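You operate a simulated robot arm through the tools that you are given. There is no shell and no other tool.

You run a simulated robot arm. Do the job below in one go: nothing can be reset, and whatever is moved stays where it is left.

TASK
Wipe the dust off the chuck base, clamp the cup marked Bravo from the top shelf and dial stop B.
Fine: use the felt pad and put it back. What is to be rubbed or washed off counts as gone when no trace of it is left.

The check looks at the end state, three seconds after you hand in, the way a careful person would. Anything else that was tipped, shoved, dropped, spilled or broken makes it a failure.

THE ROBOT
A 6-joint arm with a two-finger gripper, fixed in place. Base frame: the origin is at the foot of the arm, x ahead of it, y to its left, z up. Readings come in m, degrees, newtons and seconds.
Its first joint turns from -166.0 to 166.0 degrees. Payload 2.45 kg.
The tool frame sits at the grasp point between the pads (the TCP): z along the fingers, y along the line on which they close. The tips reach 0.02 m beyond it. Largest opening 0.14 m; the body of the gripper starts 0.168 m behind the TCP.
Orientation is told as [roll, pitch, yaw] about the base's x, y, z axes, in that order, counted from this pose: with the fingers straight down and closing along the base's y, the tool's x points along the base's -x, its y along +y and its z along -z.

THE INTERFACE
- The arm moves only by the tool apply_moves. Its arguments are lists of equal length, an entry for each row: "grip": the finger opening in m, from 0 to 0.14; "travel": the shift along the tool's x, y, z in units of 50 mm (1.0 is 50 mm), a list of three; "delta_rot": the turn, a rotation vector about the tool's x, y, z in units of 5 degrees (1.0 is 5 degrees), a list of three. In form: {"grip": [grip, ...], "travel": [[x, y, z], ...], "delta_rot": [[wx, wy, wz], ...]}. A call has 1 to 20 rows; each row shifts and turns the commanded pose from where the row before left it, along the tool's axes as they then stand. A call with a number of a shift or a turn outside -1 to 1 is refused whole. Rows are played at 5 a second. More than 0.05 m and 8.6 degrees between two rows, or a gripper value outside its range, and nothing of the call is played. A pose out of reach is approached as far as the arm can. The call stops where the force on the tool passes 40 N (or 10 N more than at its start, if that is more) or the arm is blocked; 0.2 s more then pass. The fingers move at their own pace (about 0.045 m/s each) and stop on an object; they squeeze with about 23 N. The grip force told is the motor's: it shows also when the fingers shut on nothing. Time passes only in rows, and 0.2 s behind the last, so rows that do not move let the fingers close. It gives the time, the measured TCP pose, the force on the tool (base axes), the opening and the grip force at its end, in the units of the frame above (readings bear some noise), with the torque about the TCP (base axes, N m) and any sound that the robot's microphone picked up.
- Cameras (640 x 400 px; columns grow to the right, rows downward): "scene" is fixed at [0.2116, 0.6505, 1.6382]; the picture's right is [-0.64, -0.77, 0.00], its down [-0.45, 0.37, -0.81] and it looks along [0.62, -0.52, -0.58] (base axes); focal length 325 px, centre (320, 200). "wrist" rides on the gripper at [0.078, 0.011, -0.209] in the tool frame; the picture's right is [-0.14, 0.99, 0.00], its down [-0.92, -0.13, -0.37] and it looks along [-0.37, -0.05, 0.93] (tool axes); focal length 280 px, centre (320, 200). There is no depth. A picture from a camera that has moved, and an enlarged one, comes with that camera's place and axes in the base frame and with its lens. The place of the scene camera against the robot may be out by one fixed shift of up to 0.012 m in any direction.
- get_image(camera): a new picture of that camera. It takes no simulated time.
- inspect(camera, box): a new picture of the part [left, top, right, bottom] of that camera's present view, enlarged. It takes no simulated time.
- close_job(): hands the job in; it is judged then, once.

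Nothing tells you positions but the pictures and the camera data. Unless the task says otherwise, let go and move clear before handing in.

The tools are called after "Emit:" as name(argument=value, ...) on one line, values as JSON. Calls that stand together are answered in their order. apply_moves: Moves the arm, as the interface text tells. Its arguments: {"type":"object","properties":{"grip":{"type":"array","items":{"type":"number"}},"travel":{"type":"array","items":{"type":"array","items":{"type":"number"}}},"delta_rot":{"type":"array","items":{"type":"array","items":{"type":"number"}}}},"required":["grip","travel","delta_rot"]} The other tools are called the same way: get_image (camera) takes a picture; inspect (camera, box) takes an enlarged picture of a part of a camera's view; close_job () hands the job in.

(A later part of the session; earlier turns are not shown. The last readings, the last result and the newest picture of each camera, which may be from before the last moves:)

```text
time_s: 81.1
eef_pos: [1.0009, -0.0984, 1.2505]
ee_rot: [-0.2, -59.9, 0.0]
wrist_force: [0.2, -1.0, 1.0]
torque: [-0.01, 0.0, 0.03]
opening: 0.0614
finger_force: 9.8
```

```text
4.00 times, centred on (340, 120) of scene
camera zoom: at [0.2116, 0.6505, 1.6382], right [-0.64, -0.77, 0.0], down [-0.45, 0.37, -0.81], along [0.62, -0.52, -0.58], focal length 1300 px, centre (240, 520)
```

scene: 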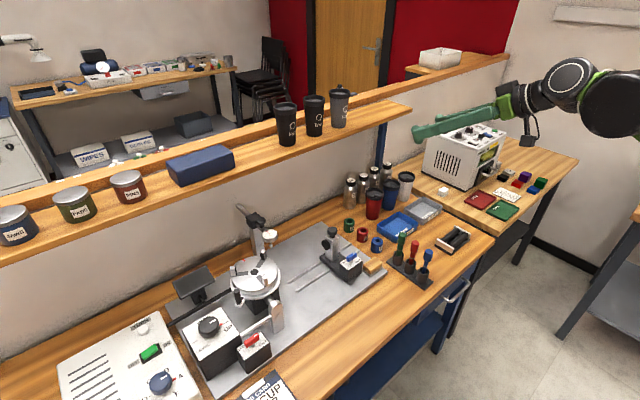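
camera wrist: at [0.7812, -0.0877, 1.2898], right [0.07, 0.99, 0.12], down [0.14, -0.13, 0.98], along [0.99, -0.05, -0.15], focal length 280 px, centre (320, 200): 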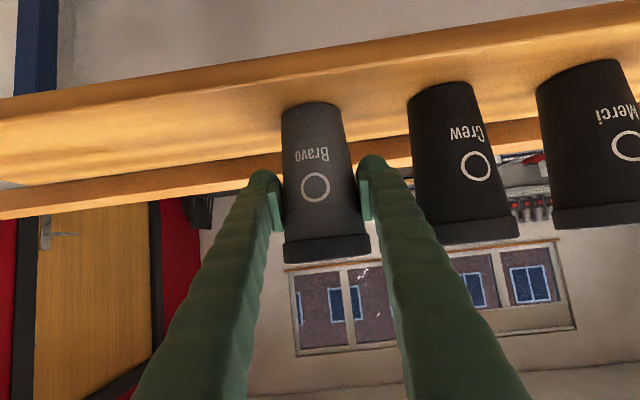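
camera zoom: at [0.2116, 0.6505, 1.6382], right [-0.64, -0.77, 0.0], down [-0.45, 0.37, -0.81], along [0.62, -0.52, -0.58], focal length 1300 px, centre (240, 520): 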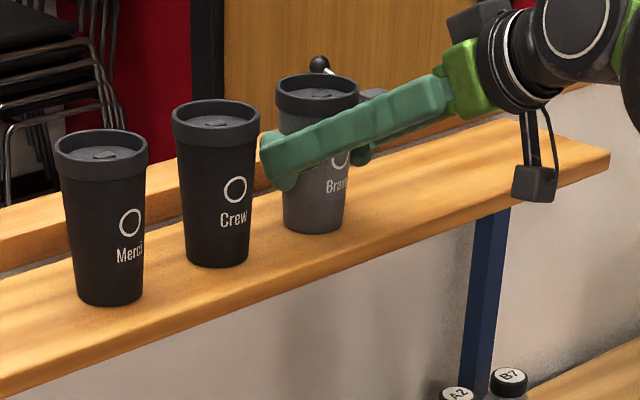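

The cup is held at 61 mm with light force. I'll firm the grip and lift slightly to test.

Emit:
apply_moves(grip=[0.02, 0.01, 0.01, 0.01, 0.01, 0.01], travel=[[0, 0, 0], [0, 0, 0], [0, 0, 0], [-0.17, 0, -0.1], [-0.35, 0, -0.2], [0, 0, 0]], delta_rot=[[0, 0, 0], [0, 0, 0], [0, 0, 0], [0, 0, 0], [0, 0, 0], [0, 0, 0]])

Emit:
get_image(camera="wrist")

Emit:
inspect(camera="scene", box=[260, 70, 420, 170])

```text
time_s: 82.5
eef_pos: [1.0018, -0.0979, 1.2807]
ee_rot: [-0.2, -59.9, 0.0]
wrist_force: [-0.4, 0.2, -2.1]
torque: [-0.02, 0.01, -0.05]
opening: 0.0614
finger_force: 9.9
```

```text
taken
camera wrist: at [0.7821, -0.0877, 1.3192], right [0.07, 0.99, 0.12], down [0.14, -0.13, 0.98], along [0.99, -0.05, -0.15], focal length 280 px, centre (320, 200)
```

wrist: 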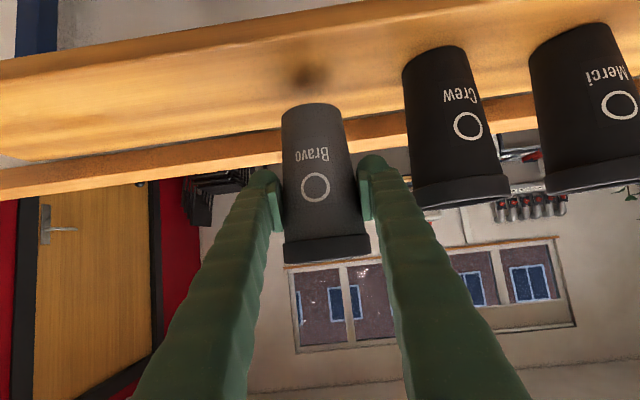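

```text
4.00 times, centred on (340, 120) of scene
camera zoom: at [0.2116, 0.6505, 1.6382], right [-0.64, -0.77, 0.0], down [-0.45, 0.37, -0.81], along [0.62, -0.52, -0.58], focal length 1300 px, centre (240, 520)
```

zoom: 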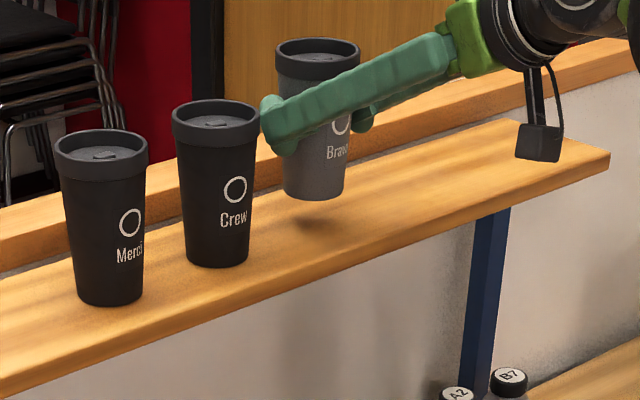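

The cup is lifted cleanly and stays upright. I'll retract it from the shelf and carry it over toward the chuck.

Emit:
apply_moves(grip=[0.01, 0.01, 0.01, 0.01, 0.01, 0.01, 0.01, 0.01, 0.01, 0.01, 0.01, 0.01, 0.01, 0.01, 0.01, 0.01, 0.01], travel=[[0.421, 0, -0.727], [0.421, 0, -0.727], [0.421, 0, -0.727], [0.421, 0, -0.727], [0.421, 0, -0.727], [0, 0.9, 0], [0, 0.9, 0], [0, 0.9, 0], [0, 0.9, 0], [0, 0.9, 0], [0, 0.9, 0], [0, 0.9, 0], [0, 0.9, 0], [0, 0.9, 0], [0, 0.9, 0], [0, 0.9, 0], [0, 0, 0]], delta_rot=[[0, 0, 0], [0, 0, 0], [0, 0, 0], [0, 0, 0], [0, 0, 0], [0, 0, 0], [0, 0, 0], [0, 0, 0], [0, 0, 0], [0, 0, 0], [0, 0, 0], [0, 0, 0], [0, 0, 0], [0, 0, 0], [0, 0, 0], [0, 0, 0], [0, 0, 0]])

Emit:
get_image(camera="wrist")

Emit:
get_image(camera="scene")

```text
time_s: 86.1
eef_pos: [0.7946, 0.3952, 1.2783]
ee_rot: [-0.2, -59.9, 0.1]
wrist_force: [-0.2, -0.4, -2.8]
torque: [0.03, 0.04, 0.0]
opening: 0.0612
finger_force: 9.8
```

```text
taken
camera wrist: at [0.5741, 0.4067, 1.3165], right [0.07, 0.99, 0.12], down [0.14, -0.13, 0.98], along [0.99, -0.05, -0.15], focal length 280 px, centre (320, 200)
```

wrist: 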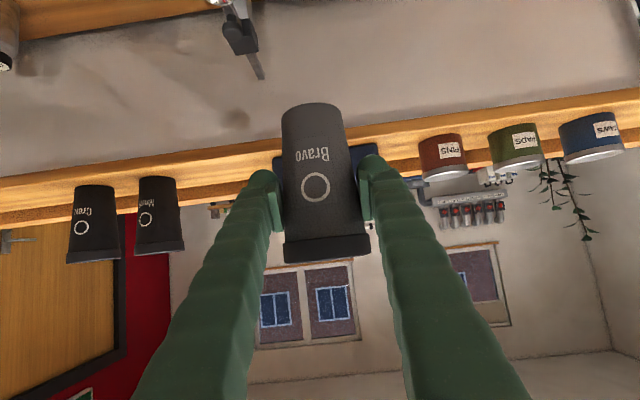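

```text
taken
```

scene: 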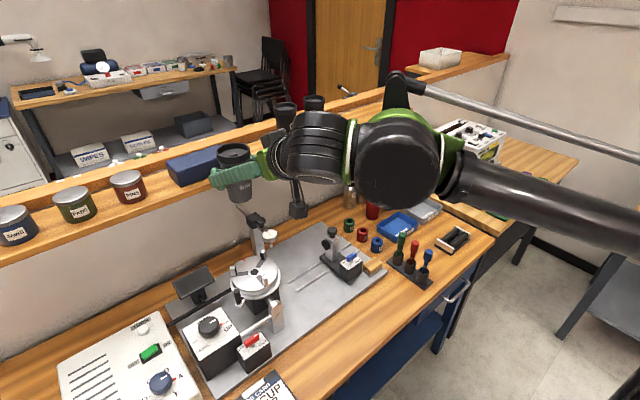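

The cup is right above the chuck, base axis at about (0.793, 0.397). I'll apply a small correction and lower to about 2 cm above the face, then check from both cameras.

Emit:
apply_moves(grip=[0.01, 0.01, 0.01, 0.01, 0.01, 0.01, 0.01], travel=[[0.03, 0.03, -0.052], [0.735, 0, 0.426], [0.735, 0, 0.426], [0.735, 0, 0.426], [0.735, 0, 0.426], [0.5, 0, 0.29], [0, 0, 0]], delta_rot=[[0, 0, 0], [0, 0, 0], [0, 0, 0], [0, 0, 0], [0, 0, 0], [0, 0, 0], [0, 0, 0]])

Emit:
get_image(camera="wrist")

Emit:
inspect(camera="scene", box=[180, 200, 340, 300])

```text
time_s: 87.7
eef_pos: [0.7888, 0.3995, 1.0813]
ee_rot: [-0.3, -59.9, -0.1]
wrist_force: [-0.5, 0.2, -1.2]
torque: [0.01, 0.03, 0.01]
opening: 0.0614
finger_force: 10.2
```

```text
taken
camera wrist: at [0.5689, 0.4098, 1.12], right [0.07, 0.99, 0.12], down [0.14, -0.13, 0.98], along [0.99, -0.05, -0.15], focal length 280 px, centre (320, 200)
```

wrist: 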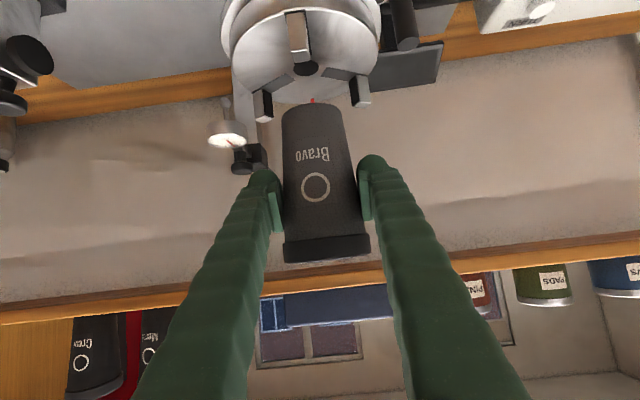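

```text
4.00 times, centred on (260, 250) of scene
camera zoom: at [0.2116, 0.6505, 1.6382], right [-0.64, -0.77, 0.0], down [-0.45, 0.37, -0.81], along [0.62, -0.52, -0.58], focal length 1300 px, centre (560, 0)
```

zoom: 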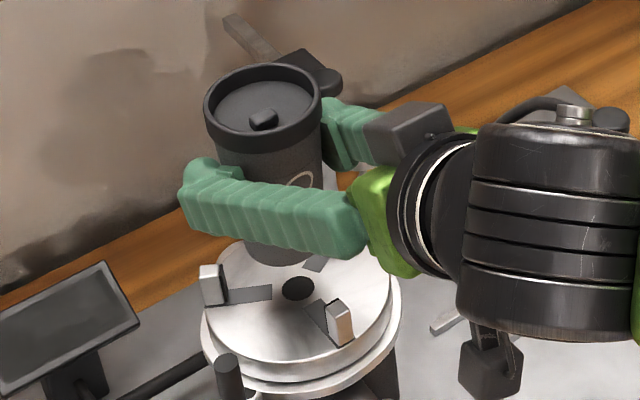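

The cup axis lines up with the chuck hub within a couple of millimetres. I'll lower onto the face slowly.

Emit:
apply_moves(grip=[0.01, 0.01, 0.01, 0.01, 0.01], travel=[[0.3, 0, 0.174], [0.22, 0, 0.127], [0.08, 0, 0.046], [0.04, 0, 0.023], [0, 0, 0]], delta_rot=[[0, 0, 0], [0, 0, 0], [0, 0, 0], [0, 0, 0], [0, 0, 0]])

Emit:
inspect(camera="scene", box=[180, 200, 340, 300])

Emit:
get_image(camera="wrist")

```text
time_s: 88.9
eef_pos: [0.7892, 0.3996, 1.044]
ee_rot: [-0.2, -59.9, 0.0]
wrist_force: [0.0, -0.8, -2.3]
torque: [-0.01, 0.01, -0.03]
opening: 0.061
finger_force: 10.1
```

```text
4.00 times, centred on (260, 250) of scene
camera zoom: at [0.2116, 0.6505, 1.6382], right [-0.64, -0.77, 0.0], down [-0.45, 0.37, -0.81], along [0.62, -0.52, -0.58], focal length 1300 px, centre (560, 0)
```

zoom: 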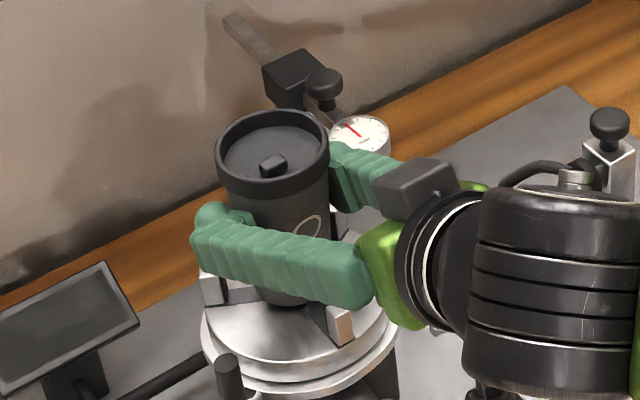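

```text
taken
camera wrist: at [0.5687, 0.409, 1.0822], right [0.07, 0.99, 0.12], down [0.14, -0.13, 0.98], along [0.99, -0.05, -0.15], focal length 280 px, centre (320, 200)
```

wrist: 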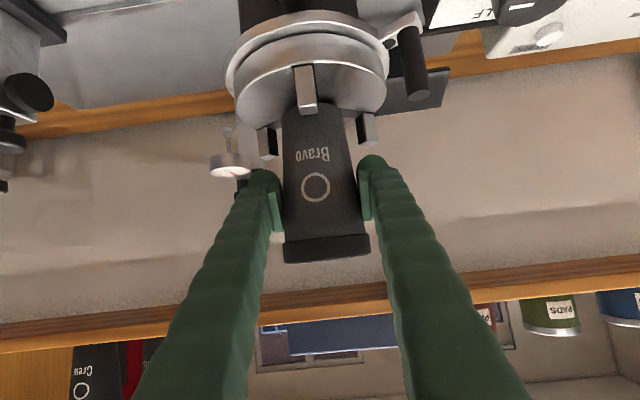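

No contact yet. I'll continue in 1–2 mm steps until I feel the chuck face.

Emit:
apply_moves(grip=[0.01, 0.01, 0.01], travel=[[0.035, 0, 0.02], [0.035, 0, 0.02], [0, 0, 0]], delta_rot=[[0, 0, 0], [0, 0, 0], [0, 0, 0]])

```text
time_s: 89.7
eef_pos: [0.7888, 0.3979, 1.0402]
ee_rot: [-0.2, -59.9, 0.0]
wrist_force: [1.0, -0.1, 7.5]
torque: [-0.08, -0.08, 0.06]
opening: 0.0608
finger_force: 9.7
```

The cup is seated on the chuck face (about 8 N). I'll release it and check that it stands upright.

Emit:
apply_moves(grip=[0.01, 0.065, 0.075, 0.085, 0.09, 0.09], travel=[[-0.01, 0, -0.006], [0, 0, 0], [0, 0, 0], [0, 0, 0], [0, 0, 0], [0, 0, 0]], delta_rot=[[0, 0, 0], [0, 0, 0], [0, 0, 0], [0, 0, 0], [0, 0, 0], [0, 0, 0]])

Emit:
inspect(camera="scene", box=[180, 200, 340, 300])

Emit:
get_image(camera="wrist")

```text
time_s: 91.1
eef_pos: [0.789, 0.3993, 1.0412]
ee_rot: [-0.2, -60.0, 0.1]
wrist_force: [0.3, 1.0, 0.1]
torque: [0.01, -0.02, 0.01]
opening: 0.0897
finger_force: 0.1
```

```text
4.00 times, centred on (260, 250) of scene
camera zoom: at [0.2116, 0.6505, 1.6382], right [-0.64, -0.77, 0.0], down [-0.45, 0.37, -0.81], along [0.62, -0.52, -0.58], focal length 1300 px, centre (560, 0)
```

zoom: 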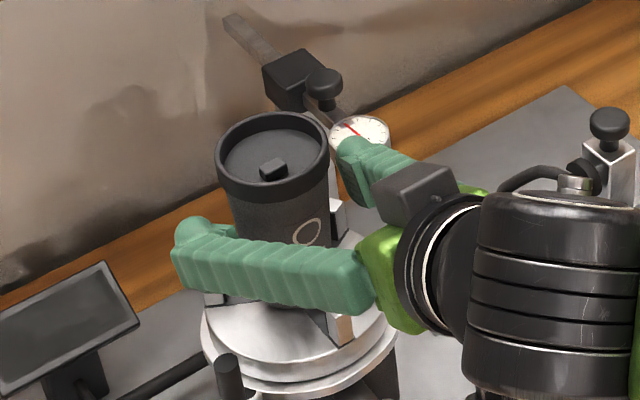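

```text
taken
camera wrist: at [0.5686, 0.4095, 1.0794], right [0.07, 0.99, 0.12], down [0.14, -0.13, 0.98], along [0.99, -0.05, -0.15], focal length 280 px, centre (320, 200)
```

wrist: 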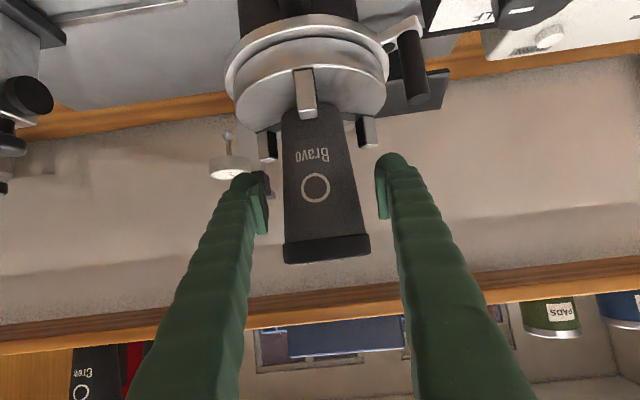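

The cup stands upright on the chuck between the open jaws. I'll back straight out along -x.

Emit:
apply_moves(grip=[0.09, 0.09, 0.09, 0.09, 0.09, 0.09], travel=[[0.376, 0, -0.65], [0.376, 0, -0.65], [0.376, 0, -0.65], [0.376, 0, -0.65], [-0.3, 0, -0.17], [0, 0, 0]], delta_rot=[[0, 0, 0], [0, 0, 0], [0, 0, 0], [0, 0, 0], [0, 0, 0], [0, 0, 0]])

Emit:
get_image(camera="wrist")

Emit:
inspect(camera="scene", box=[180, 200, 340, 300])

```text
time_s: 92.5
eef_pos: [0.6386, 0.3984, 1.0592]
ee_rot: [-0.2, -59.9, 0.1]
wrist_force: [0.1, 0.2, -0.1]
torque: [0.02, 0.02, 0.0]
opening: 0.09
finger_force: 0.1
```

```text
taken
camera wrist: at [0.4194, 0.4093, 1.0984], right [0.07, 0.99, 0.12], down [0.14, -0.13, 0.98], along [0.99, -0.05, -0.15], focal length 280 px, centre (320, 200)
```

wrist: 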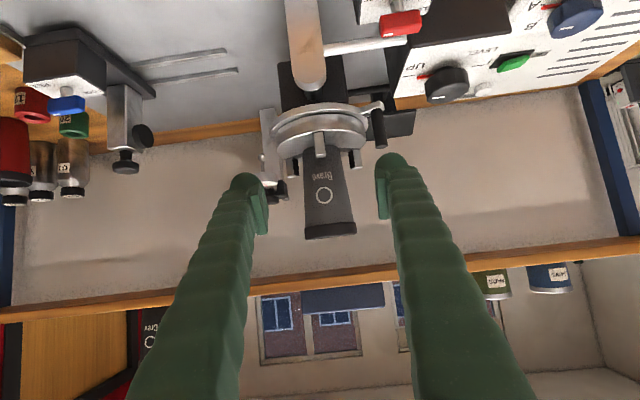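

```text
4.00 times, centred on (260, 250) of scene
camera zoom: at [0.2116, 0.6505, 1.6382], right [-0.64, -0.77, 0.0], down [-0.45, 0.37, -0.81], along [0.62, -0.52, -0.58], focal length 1300 px, centre (560, 0)
```

zoom: 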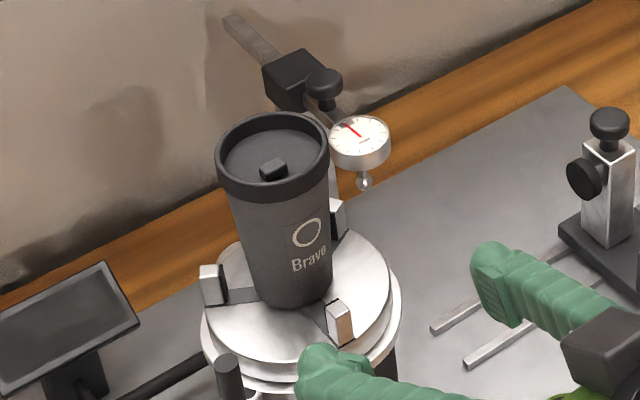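

The cup stands centred between the jaws. Now I'll bring the tool vertical and turn it to the crank's angle again.

Emit:
apply_moves(grip=[0.06, 0.06, 0.06, 0.06, 0.06, 0.06, 0.06, 0.06, 0.06, 0.06, 0.06, 0.06, 0.06], travel=[[-0.3, 0, -0.3], [0, 0, 0], [0, 0, 0], [0, 0, 0], [0, 0, 0], [0, 0, 0], [0, 0, 0], [0, 0, 0], [0, 0, 0], [0, 0, 0], [0, 0, 0], [0, 0, 0], [0, 0, 0]], delta_rot=[[0, 1, 0], [0, 1, 0], [0, 1, 0], [0, 1, 0], [0, 1, 0], [0, 1, 0], [0, 1, 0], [0, 1, 0], [0, 1, 0], [0, 1, 0], [0, 1, 0], [0, 1, 0], [0, 0, 0]])

Emit:
apply_moves(grip=[0.06, 0.06, 0.06, 0.06, 0.06, 0.06, 0.06, 0.06, 0.06, 0.06, 0.06, 0.06, 0.06, 0.06], travel=[[0, 0, 0], [0, 0, 0], [0, 0, 0], [0, 0, 0], [0, 0, 0], [0, 0, 0], [0, 0, 0], [0, 0, 0], [0, 0, 0], [0, 0, 0], [0, 0, 0], [0, 0, 0], [0, 0, 0], [0, 0, 0]], delta_rot=[[0, 0, 1], [0, 0, 1], [0, 0, 1], [0, 0, 1], [0, 0, 1], [0, 0, 1], [0, 0, 1], [0, 0, 1], [0, 0, 1], [0, 0, 1], [0, 0, 1], [0, 0, 1], [0, 0, 0.8], [0, 0, 0]])

Emit:
get_image(camera="wrist")

```text
time_s: 95.3
eef_pos: [0.6331, 0.3991, 1.0788]
ee_rot: [0.0, 0.2, -0.1]
wrist_force: [-1.1, -0.5, 0.1]
torque: [-0.01, -0.04, 0.01]
opening: 0.0602
finger_force: 0.0
```

```text
time_s: 98.3
eef_pos: [0.6324, 0.4002, 1.0787]
ee_rot: [-0.3, 0.0, -64.2]
wrist_force: [0.4, 0.3, -0.3]
torque: [-0.01, 0.03, -0.01]
opening: 0.0602
finger_force: 0.1
```

```text
taken
camera wrist: at [0.6097, 0.4738, 1.2892], right [0.95, 0.31, 0.0], down [0.29, -0.88, 0.37], along [0.11, -0.35, -0.93], focal length 280 px, centre (320, 200)
```

wrist: 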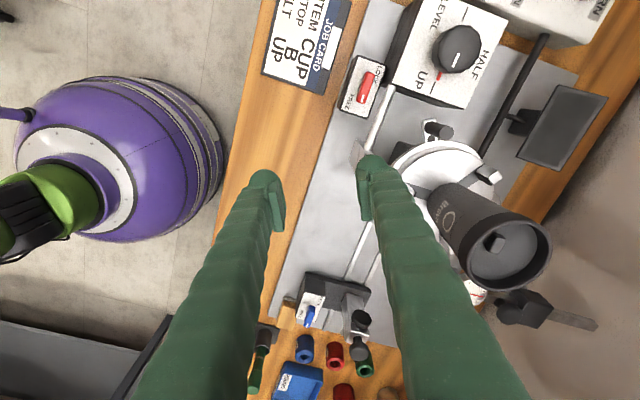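

The view shows the cup and crank post clearly. I'll move over the crank post and then descend.

Emit:
apply_moves(grip=[0.06, 0.06, 0.06, 0.06, 0.06, 0.06], travel=[[0.286, 0.3, 0], [0, 0.605, 0], [0, 0.605, 0], [0, 0.605, 0], [0, 0.6, 0], [0, 0, 0]], delta_rot=[[0, 0, 0], [0, 0, 0], [0, 0, 0], [0, 0, 0], [0, 0, 0], [0, 0, 0]])

Emit:
get_image(camera="wrist")

Emit:
inspect(camera="scene", box=[180, 200, 340, 300])

```text
time_s: 99.7
eef_pos: [0.7499, 0.4726, 1.0788]
ee_rot: [-0.2, 0.0, -64.1]
wrist_force: [0.5, -0.5, 0.6]
torque: [0.01, -0.02, -0.01]
opening: 0.06
finger_force: 0.1
```

```text
taken
camera wrist: at [0.7261, 0.5467, 1.2897], right [0.95, 0.31, 0.0], down [0.29, -0.88, 0.37], along [0.11, -0.35, -0.93], focal length 280 px, centre (320, 200)
```

wrist: 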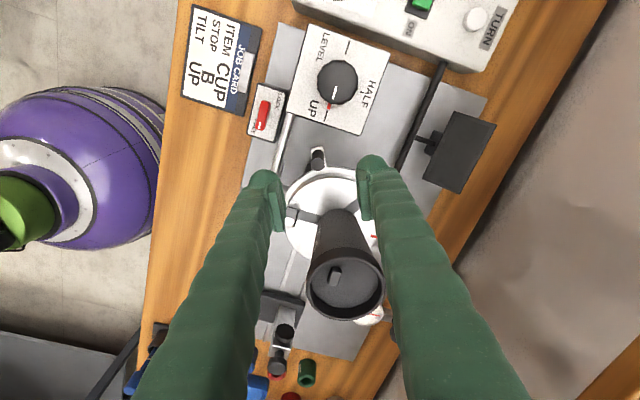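

```text
4.00 times, centred on (260, 250) of scene
camera zoom: at [0.2116, 0.6505, 1.6382], right [-0.64, -0.77, 0.0], down [-0.45, 0.37, -0.81], along [0.62, -0.52, -0.58], focal length 1300 px, centre (560, 0)
```

zoom: 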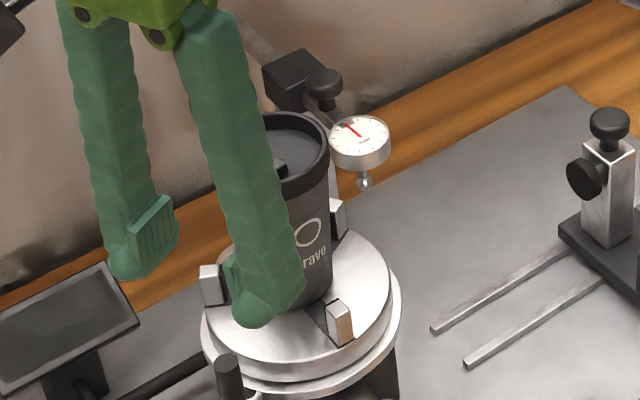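

The fingers are clear of the cup and above the crank post. I'll descend and grip it.

Emit:
apply_moves(grip=[0.06, 0.06, 0.06, 0.06, 0.03, 0.0, 0.0, 0.0], travel=[[0, -0.02, 0.7], [0, 0, 0.7], [0, 0, 0.58], [0, 0, 0], [0, 0, 0], [0, 0, 0], [0, 0, 0], [0, 0, 0]], delta_rot=[[0, 0, 0], [0, 0, 0], [0, 0, 0], [0, 0, 0], [0, 0, 0], [0, 0, 0], [0, 0, 0], [0, 0, 0]])

Emit:
get_image(camera="wrist")

```text
time_s: 101.5
eef_pos: [0.7484, 0.4709, 0.98]
ee_rot: [-0.3, 0.0, -64.1]
wrist_force: [-1.8, 1.4, -2.0]
torque: [0.17, 0.04, 0.08]
opening: 0.0139
finger_force: 31.6
```

```text
taken
camera wrist: at [0.7248, 0.5459, 1.1896], right [0.95, 0.31, 0.0], down [0.29, -0.88, 0.37], along [0.11, -0.35, -0.93], focal length 280 px, centre (320, 200)
```

wrist: 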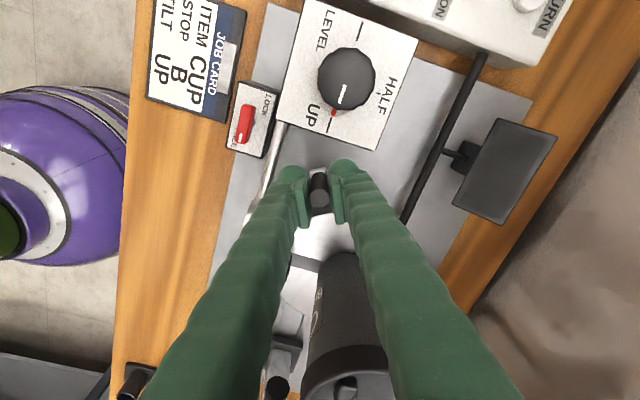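

The crank post is gripped. I'll turn it 20° counter-clockwise around the chuck axis and check.

Emit:
apply_moves(grip=[0.0, 0.0, 0.0, 0.0, 0.0], travel=[[-0.014, -0.144, 0], [-0.014, -0.144, 0], [-0.014, -0.144, 0], [-0.014, -0.144, 0], [0, 0, 0]], delta_rot=[[0, 0, -1], [0, 0, -1], [0, 0, -1], [0, 0, -1], [0, 0, 0]])

Emit:
inspect(camera="scene", box=[180, 200, 340, 300])

```text
time_s: 102.7
eef_pos: [0.726, 0.4527, 0.9798]
ee_rot: [-0.1, 0.0, -44.1]
wrist_force: [-2.4, 2.5, -2.7]
torque: [0.03, -0.01, 0.06]
opening: 0.0139
finger_force: 40.4
```

```text
4.00 times, centred on (260, 250) of scene
camera zoom: at [0.2116, 0.6505, 1.6382], right [-0.64, -0.77, 0.0], down [-0.45, 0.37, -0.81], along [0.62, -0.52, -0.58], focal length 1300 px, centre (560, 0)
```

zoom: 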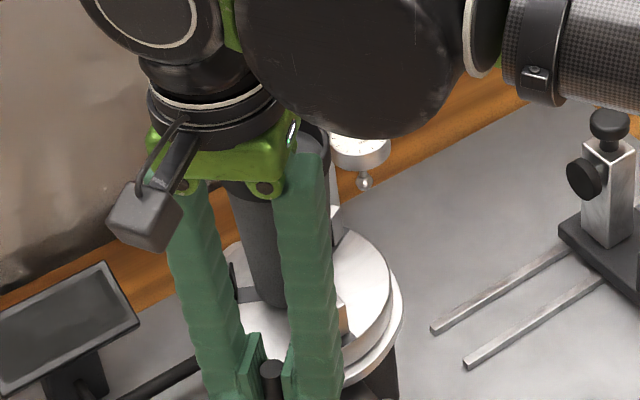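

Turning smoothly. I'll continue another 15°, watching for clamp resistance.

Emit:
apply_moves(grip=[0.0, 0.0, 0.0, 0.0], travel=[[-0.014, -0.144, 0], [-0.014, -0.144, 0], [-0.014, -0.144, 0], [0, 0, 0]], delta_rot=[[0, 0, -1], [0, 0, -1], [0, 0, -1], [0, 0, 0]])

Emit:
get_image(camera="wrist")

Emit:
inspect(camera="scene", box=[180, 200, 340, 300])

```text
time_s: 103.7
eef_pos: [0.7145, 0.4335, 0.9791]
ee_rot: [-0.2, 0.1, -29.2]
wrist_force: [-1.3, -0.2, -4.4]
torque: [-0.07, -0.11, -0.01]
opening: 0.0137
finger_force: 39.2
```

```text
taken
camera wrist: at [0.6518, 0.4805, 1.1897], right [0.6, 0.8, 0.0], down [0.74, -0.56, 0.37], along [0.29, -0.22, -0.93], focal length 280 px, centre (320, 200)
```

wrist: 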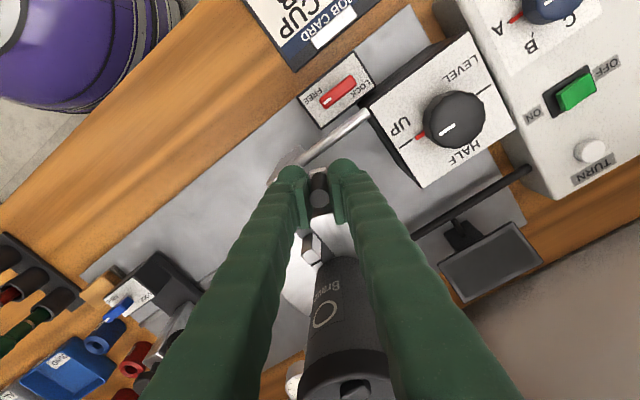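

```text
4.00 times, centred on (260, 250) of scene
camera zoom: at [0.2116, 0.6505, 1.6382], right [-0.64, -0.77, 0.0], down [-0.45, 0.37, -0.81], along [0.62, -0.52, -0.58], focal length 1300 px, centre (560, 0)
```

zoom: 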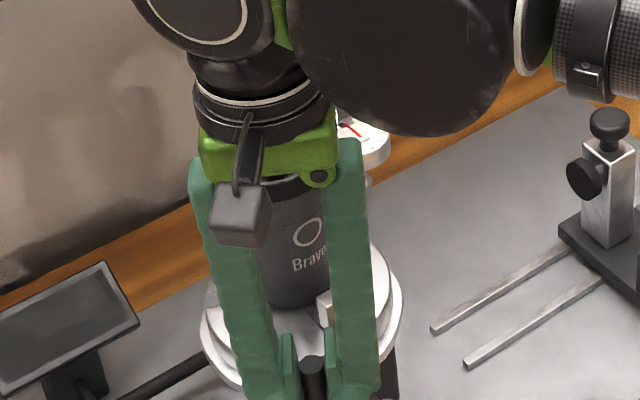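

No resistance yet, and the front jaw is nearing the cup. I'll zoom in to see the gap.

Emit:
inspect(camera="wrist", box=[270, 200, 410, 290])

Emit:
apply_moves(grip=[0.0, 0.0, 0.0], travel=[[-0.014, -0.144, 0], [-0.014, -0.144, 0], [0, 0, 0]], delta_rot=[[0, 0, -1], [0, 0, -1], [0, 0, 0]])

Emit:
get_image(camera="wrist")

```text
4.44 times, centred on (340, 245) of wrist
camera zoom: at [0.6518, 0.4805, 1.1897], right [0.6, 0.8, 0.0], down [0.74, -0.56, 0.37], along [0.29, -0.22, -0.93], focal length 1246 px, centre (231, 0)
```

zoom: 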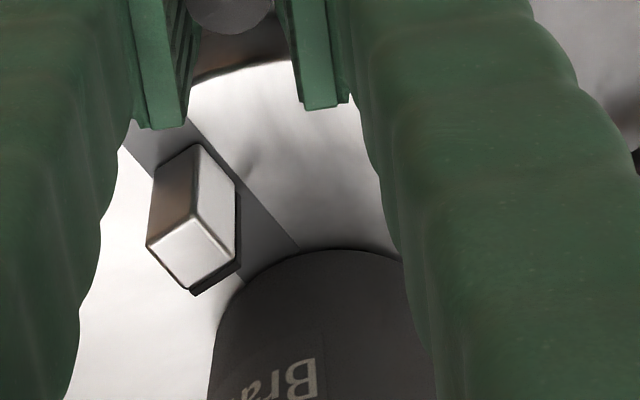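

```text
time_s: 104.5
eef_pos: [0.7103, 0.4207, 0.9797]
ee_rot: [-0.1, 0.2, -19.1]
wrist_force: [3.4, 0.7, -13.8]
torque: [-0.06, -0.18, 0.01]
opening: 0.0137
finger_force: 40.5
```

```text
taken
camera wrist: at [0.64, 0.4559, 1.1898], right [0.45, 0.89, 0.0], down [0.83, -0.42, 0.37], along [0.33, -0.17, -0.93], focal length 280 px, centre (320, 200)
```

wrist: 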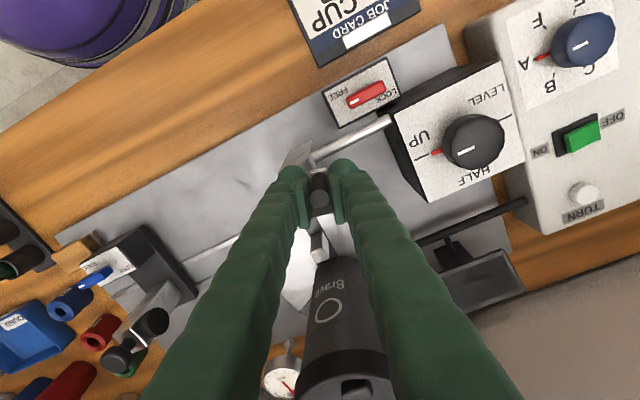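

A downward pull of 14 N has built up, so I'll look before going further.

Emit:
inspect(camera="scene", box=[180, 220, 340, 320])

Emit:
inspect(camera="wrist", box=[270, 140, 410, 290])

```text
4.00 times, centred on (260, 270) of scene
camera zoom: at [0.2116, 0.6505, 1.6382], right [-0.64, -0.77, 0.0], down [-0.45, 0.37, -0.81], along [0.62, -0.52, -0.58], focal length 1300 px, centre (560, -80)
```

zoom: 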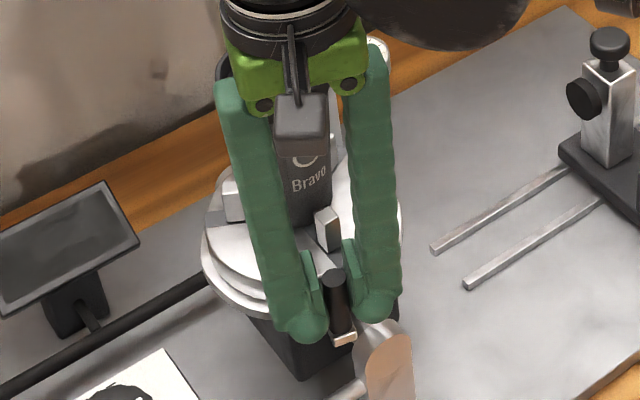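

```text
2.67 times, centred on (340, 215) of wrist
camera zoom: at [0.64, 0.4559, 1.1898], right [0.45, 0.89, 0.0], down [0.83, -0.42, 0.37], along [0.33, -0.17, -0.93], focal length 748 px, centre (267, 160)
```

zoom: 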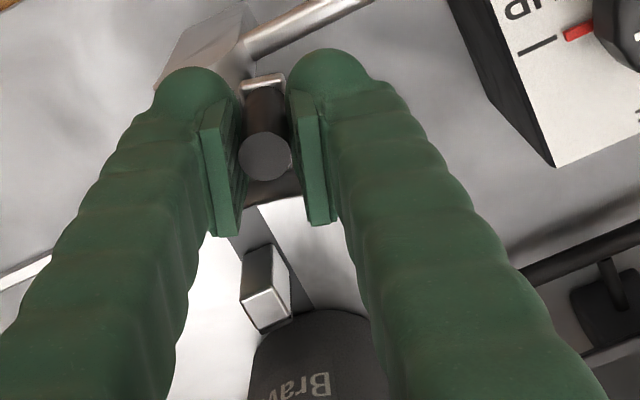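

The jaw is within a few millimetres of the cup and the crank looks normal; the pull is likely a 1 mm height mismatch. I'll ease down 1 mm and keep turning in small steps.

Emit:
apply_moves(grip=[0.0, 0.0, 0.0], travel=[[0, 0, 0.02], [-0.014, -0.144, 0], [0, 0, 0]], delta_rot=[[0, 0, 0], [0, 0, -1], [0, 0, 0]])

Emit:
inspect(camera="wrist", box=[270, 140, 410, 290])

```text
time_s: 105.3
eef_pos: [0.7073, 0.4126, 0.9795]
ee_rot: [0.0, 0.1, -14.2]
wrist_force: [17.9, -1.3, 16.0]
torque: [-0.05, -0.37, 0.09]
opening: 0.0138
finger_force: 39.9
```

```text
2.67 times, centred on (340, 215) of wrist
camera zoom: at [0.6352, 0.4418, 1.1896], right [0.38, 0.93, 0.0], down [0.86, -0.35, 0.37], along [0.34, -0.14, -0.93], focal length 748 px, centre (267, 160)
```

zoom: 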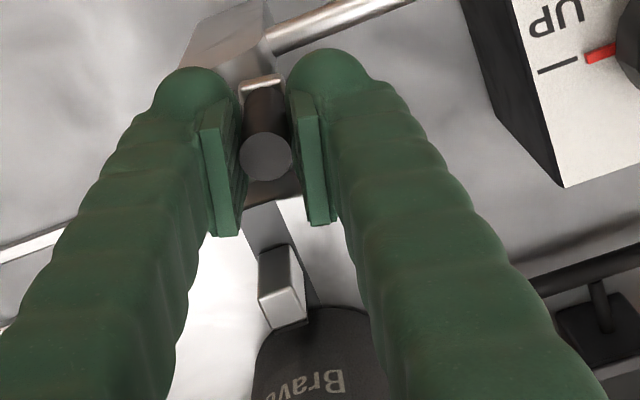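

Forces of about 18 N inward and 16 N up suggest a small misalignment or near contact with the bracket. I'll release the crank, read the forces, and look.

Emit:
apply_moves(grip=[0.025, 0.035, 0.035], travel=[[0, 0, 0], [0, 0, 0], [0, 0, 0]], delta_rot=[[0, 0, 0], [0, 0, 0], [0, 0, 0]])

Emit:
get_image(camera="wrist")

Emit:
inspect(camera="scene", box=[200, 230, 320, 320])

```text
time_s: 106.1
eef_pos: [0.7071, 0.4141, 0.9779]
ee_rot: [-0.1, 0.2, -14.1]
wrist_force: [-0.1, -0.1, -0.1]
torque: [-0.02, 0.01, -0.02]
opening: 0.0351
finger_force: 0.0
```

```text
taken
camera wrist: at [0.6341, 0.4428, 1.1893], right [0.38, 0.93, 0.0], down [0.86, -0.35, 0.37], along [0.34, -0.14, -0.93], focal length 280 px, centre (320, 200)
```

wrist: 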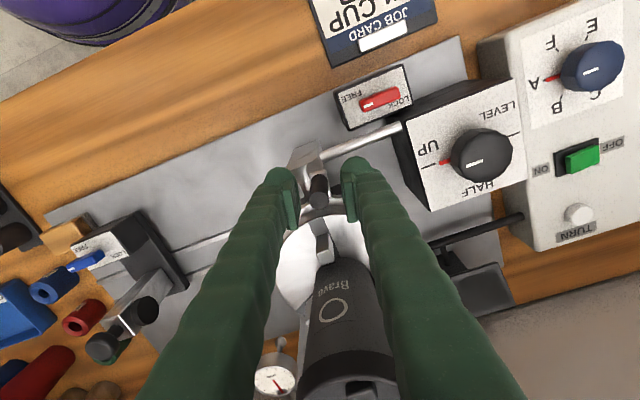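

```text
4.44 times, centred on (260, 275) of scene
camera zoom: at [0.2116, 0.6505, 1.6382], right [-0.64, -0.77, 0.0], down [-0.45, 0.37, -0.81], along [0.62, -0.52, -0.58], focal length 1444 px, centre (587, -133)
```

zoom: 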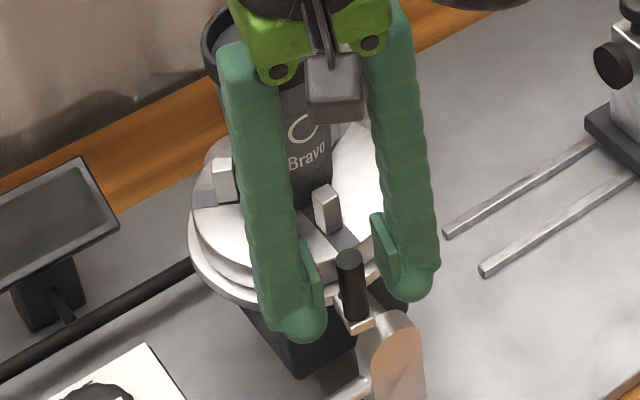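

Releasing cleared all force, so it was only grip stress, not contact with the bracket. I'll re-grip here and continue turning in small steps.

Emit:
apply_moves(grip=[0.02, 0.0, 0.0, 0.0], travel=[[0, 0, 0], [0, 0, 0], [0, 0, 0], [0, 0, 0]], delta_rot=[[0, 0, 0], [0, 0, 0], [0, 0, 0], [0, 0, 0]])

Emit:
apply_moves(grip=[0.0, 0.0], travel=[[-0.007, -0.145, 0], [0, 0, 0]], delta_rot=[[0, 0, -1], [0, 0, 0]])

Emit:
inspect(camera="wrist", box=[270, 140, 410, 290])

```text
time_s: 107.1
eef_pos: [0.7074, 0.4136, 0.9785]
ee_rot: [-0.1, 0.0, -14.0]
wrist_force: [-2.2, 0.3, -1.5]
torque: [0.0, 0.03, -0.01]
opening: 0.0136
finger_force: 39.9
```

```text
time_s: 107.7
eef_pos: [0.7067, 0.4057, 0.9783]
ee_rot: [0.0, 0.1, -9.0]
wrist_force: [6.2, 1.8, 6.5]
torque: [-0.02, -0.22, 0.12]
opening: 0.0138
finger_force: 40.2
```

```text
2.67 times, centred on (340, 215) of wrist
camera zoom: at [0.6309, 0.4289, 1.1893], right [0.29, 0.96, 0.0], down [0.89, -0.27, 0.37], along [0.35, -0.11, -0.93], focal length 748 px, centre (267, 160)
```

zoom: 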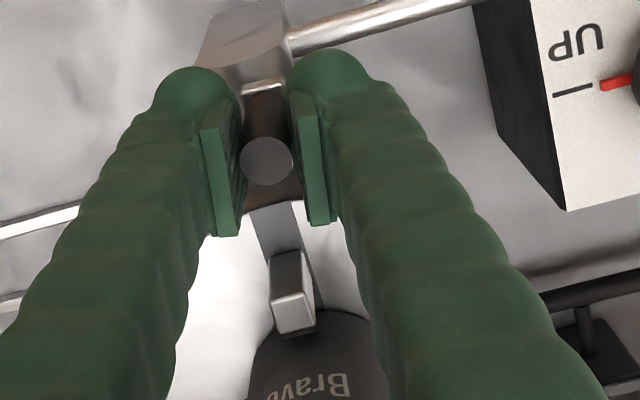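

The jaw is about touching the cup. Another 5° step, watching for tangential resistance (+y).

Emit:
apply_moves(grip=[0.0, 0.0], travel=[[0.0, -0.145, 0], [0, 0, 0]], delta_rot=[[0, 0, -1], [0, 0, 0]])

Emit:
inspect(camera="wrist", box=[270, 140, 410, 290])

Emit:
inspect(camera="scene", box=[200, 230, 320, 320])

```text
time_s: 108.3
eef_pos: [0.706, 0.3988, 0.9798]
ee_rot: [-0.2, 0.1, -4.3]
wrist_force: [14.9, 2.4, 11.9]
torque: [0.05, -0.34, 0.12]
opening: 0.0137
finger_force: 40.0
```

```text
2.67 times, centred on (340, 215) of wrist
camera zoom: at [0.6289, 0.4147, 1.1892], right [0.21, 0.98, 0.0], down [0.91, -0.19, 0.37], along [0.36, -0.08, -0.93], focal length 748 px, centre (267, 160)
```

zoom: 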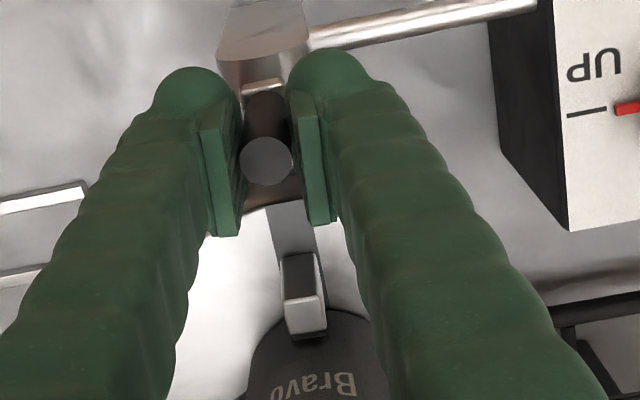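

```text
4.44 times, centred on (260, 275) of scene
camera zoom: at [0.2116, 0.6505, 1.6382], right [-0.64, -0.77, 0.0], down [-0.45, 0.37, -0.81], along [0.62, -0.52, -0.58], focal length 1444 px, centre (587, -133)
```

zoom: 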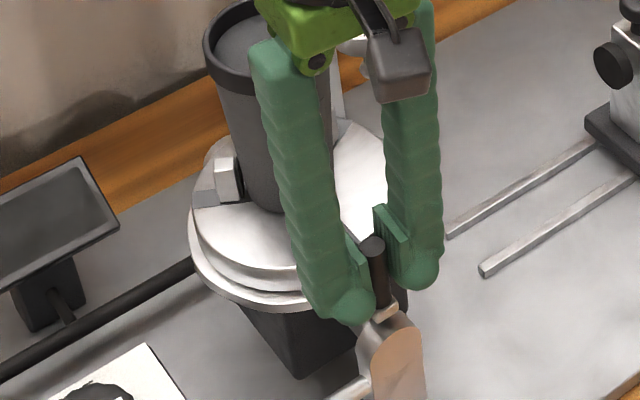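

Still no tangential resistance, but jaws are close to the cup on all sides. I'll relieve the radial stress (1 mm inward) and keep turning.

Emit:
apply_moves(grip=[0.0, 0.0, 0.0], travel=[[-0.025, 0, -0.01], [-0.008, -0.143, 0], [0, 0, 0]], delta_rot=[[0, 0, 0], [0, 0, -1], [0, 0, 0]])

Emit:
inspect(camera="wrist", box=[270, 140, 410, 290])

Emit:
inspect(camera="scene", box=[200, 230, 320, 320])

```text
time_s: 109.1
eef_pos: [0.7062, 0.3924, 0.9783]
ee_rot: [-0.1, 0.2, 0.9]
wrist_force: [4.5, 2.9, -1.0]
torque: [0.01, -0.07, 0.14]
opening: 0.0136
finger_force: 40.0
```

```text
2.67 times, centred on (340, 215) of wrist
camera zoom: at [0.6282, 0.4017, 1.1893], right [0.12, 0.99, 0.0], down [0.92, -0.11, 0.37], along [0.36, -0.05, -0.93], focal length 748 px, centre (267, 160)
```

zoom: 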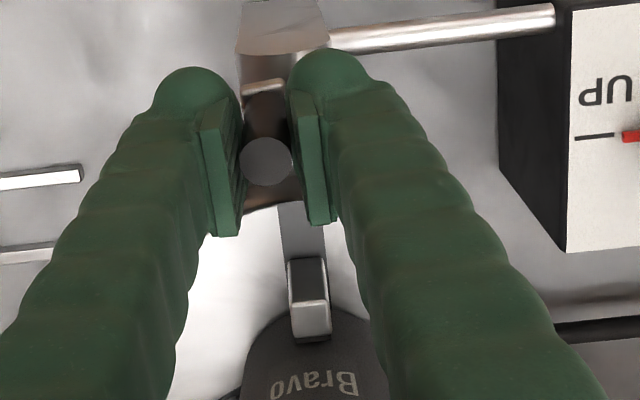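

```text
4.44 times, centred on (260, 275) of scene
camera zoom: at [0.2116, 0.6505, 1.6382], right [-0.64, -0.77, 0.0], down [-0.45, 0.37, -0.81], along [0.62, -0.52, -0.58], focal length 1444 px, centre (587, -133)
```

zoom: 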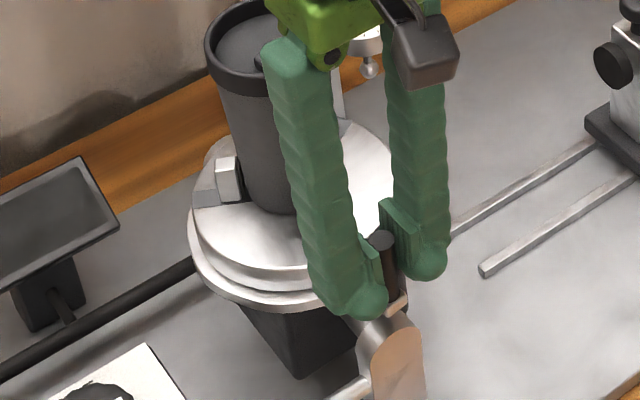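

Stress is relieved and the crank continues to move. Two more small steps.

Emit:
apply_moves(grip=[0.0, 0.0, 0.0], travel=[[-0.008, -0.143, 0], [-0.004, -0.071, 0], [0, 0, 0]], delta_rot=[[0, 0, -1], [0, 0, -0.5], [0, 0, 0]])

Emit:
inspect(camera="wrist", box=[270, 140, 410, 290])

Emit:
inspect(camera="scene", box=[200, 230, 320, 320])

```text
time_s: 109.9
eef_pos: [0.7073, 0.3824, 0.9795]
ee_rot: [-0.1, 0.3, 8.3]
wrist_force: [9.3, 6.1, -14.2]
torque: [0.0, -0.18, 0.18]
opening: 0.0137
finger_force: 40.0
```

```text
2.67 times, centred on (340, 215) of wrist
camera zoom: at [0.6292, 0.3806, 1.1894], right [-0.01, 1.0, 0.0], down [0.93, 0.01, 0.37], along [0.37, 0.0, -0.93], focal length 748 px, centre (267, 160)
```

zoom: 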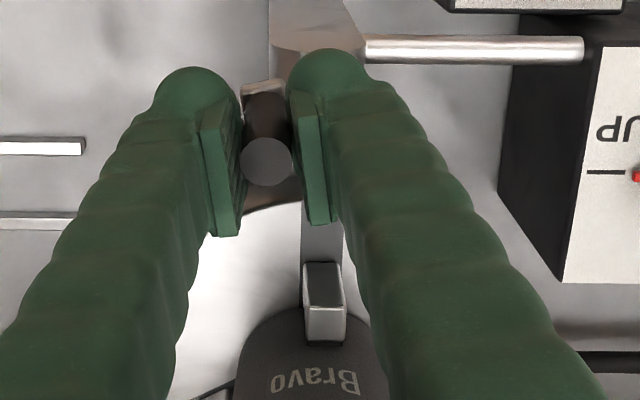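

```text
4.44 times, centred on (260, 275) of scene
camera zoom: at [0.2116, 0.6505, 1.6382], right [-0.64, -0.77, 0.0], down [-0.45, 0.37, -0.81], along [0.62, -0.52, -0.58], focal length 1444 px, centre (587, -133)
```

zoom: 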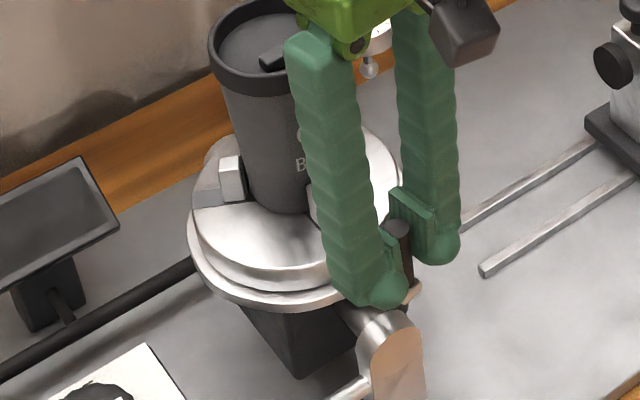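

The jaws have begun to nudge and centre the cup (a slight shift), and tangential resistance is rising. Another small step.

Emit:
apply_moves(grip=[0.0, 0.0, 0.0], travel=[[-0.01, 0, 0.01], [-0.008, -0.143, 0], [0, 0, 0]], delta_rot=[[0, 0, 0], [0, 0, -1], [0, 0, 0]])

Emit:
inspect(camera="wrist", box=[270, 140, 410, 290])

Emit:
inspect(camera="scene", box=[200, 230, 320, 320])

```text
time_s: 110.7
eef_pos: [0.7088, 0.3754, 0.9795]
ee_rot: [-0.1, 0.3, 13.4]
wrist_force: [3.8, 18.4, -14.0]
torque: [0.19, -0.33, 0.12]
opening: 0.0134
finger_force: 39.8
```

```text
2.67 times, centred on (340, 215) of wrist
camera zoom: at [0.6308, 0.3673, 1.1893], right [-0.1, 1.0, 0.0], down [0.93, 0.09, 0.37], along [0.36, 0.03, -0.93], focal length 748 px, centre (267, 160)
```

zoom: 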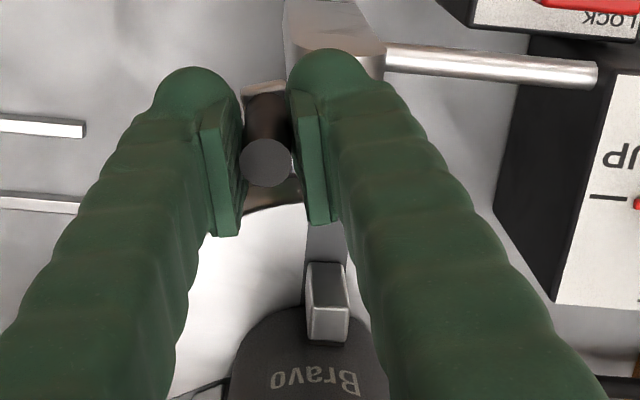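

```text
4.44 times, centred on (260, 275) of scene
camera zoom: at [0.2116, 0.6505, 1.6382], right [-0.64, -0.77, 0.0], down [-0.45, 0.37, -0.81], along [0.62, -0.52, -0.58], focal length 1444 px, centre (587, -133)
```

zoom: 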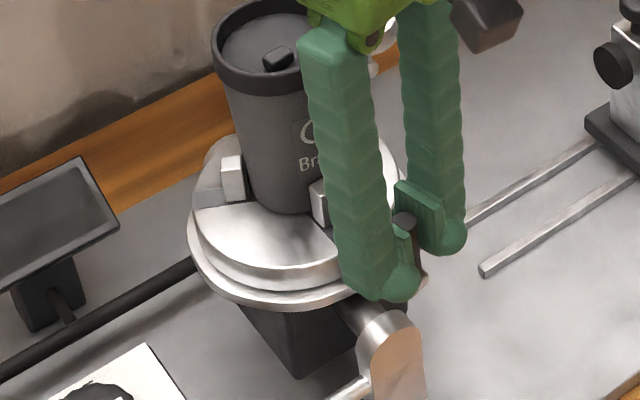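

Tangential resistance is now 18 N, so the jaws are clamping. I'll add a few more degrees to make it firm.

Emit:
apply_moves(grip=[0.0, 0.0, 0.0], travel=[[-0.004, -0.072, 0], [-0.004, -0.072, 0], [0, 0, 0]], delta_rot=[[0, 0, -0.5], [0, 0, -0.5], [0, 0, 0]])

Emit:
inspect(camera="wrist", box=[270, 140, 410, 290])

Emit:
inspect(camera="scene", box=[200, 230, 320, 320])

```text
time_s: 111.5
eef_pos: [0.7111, 0.3676, 0.9788]
ee_rot: [-0.1, 0.1, 18.4]
wrist_force: [-2.4, 15.1, -8.1]
torque: [0.03, 0.35, 0.17]
opening: 0.0136
finger_force: 40.6
```

```text
2.67 times, centred on (340, 215) of wrist
camera zoom: at [0.6343, 0.3531, 1.1892], right [-0.18, 0.98, 0.0], down [0.92, 0.17, 0.37], along [0.36, 0.06, -0.93], focal length 748 px, centre (267, 160)
```

zoom: 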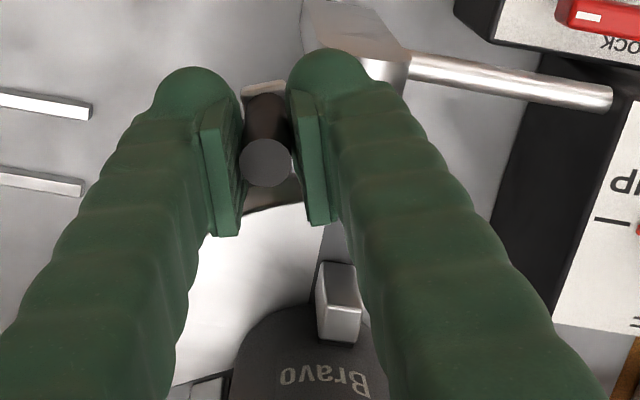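

```text
4.44 times, centred on (260, 275) of scene
camera zoom: at [0.2116, 0.6505, 1.6382], right [-0.64, -0.77, 0.0], down [-0.45, 0.37, -0.81], along [0.62, -0.52, -0.58], focal length 1444 px, centre (587, -133)
```

zoom: 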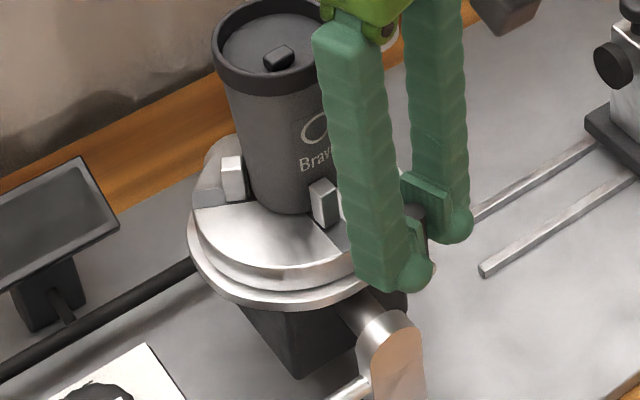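

Resistance holds near 15 N while the jaws press in. I'll turn further until the resistance rises clearly.

Emit:
apply_moves(grip=[0.0, 0.0, 0.0], travel=[[-0.004, -0.072, 0], [-0.004, -0.072, 0], [0, 0, 0]], delta_rot=[[0, 0, -0.5], [0, 0, -0.5], [0, 0, 0]])

Emit:
inspect(camera="scene", box=[200, 230, 320, 320])

Emit:
get_image(camera="wrist")

```text
time_s: 112.3
eef_pos: [0.7141, 0.3622, 0.9782]
ee_rot: [-0.1, 0.3, 23.4]
wrist_force: [-1.9, 14.5, 1.5]
torque: [0.22, -0.1, 0.15]
opening: 0.0137
finger_force: 39.7
```

```text
4.44 times, centred on (260, 275) of scene
camera zoom: at [0.2116, 0.6505, 1.6382], right [-0.64, -0.77, 0.0], down [-0.45, 0.37, -0.81], along [0.62, -0.52, -0.58], focal length 1444 px, centre (587, -133)
```

zoom: 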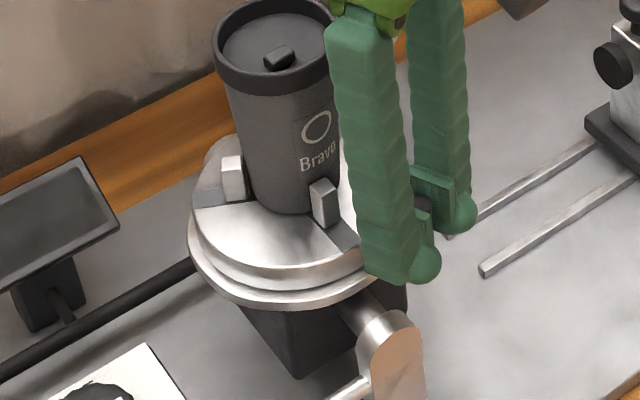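

```text
taken
camera wrist: at [0.6383, 0.3405, 1.1891], right [-0.27, 0.96, 0.0], down [0.9, 0.25, 0.37], along [0.35, 0.1, -0.93], focal length 280 px, centre (320, 200)
```

wrist: 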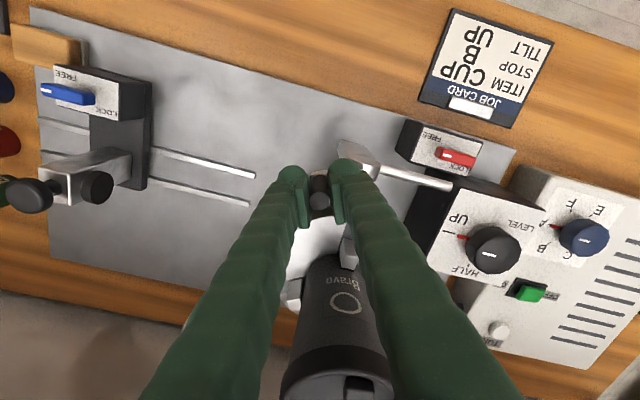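

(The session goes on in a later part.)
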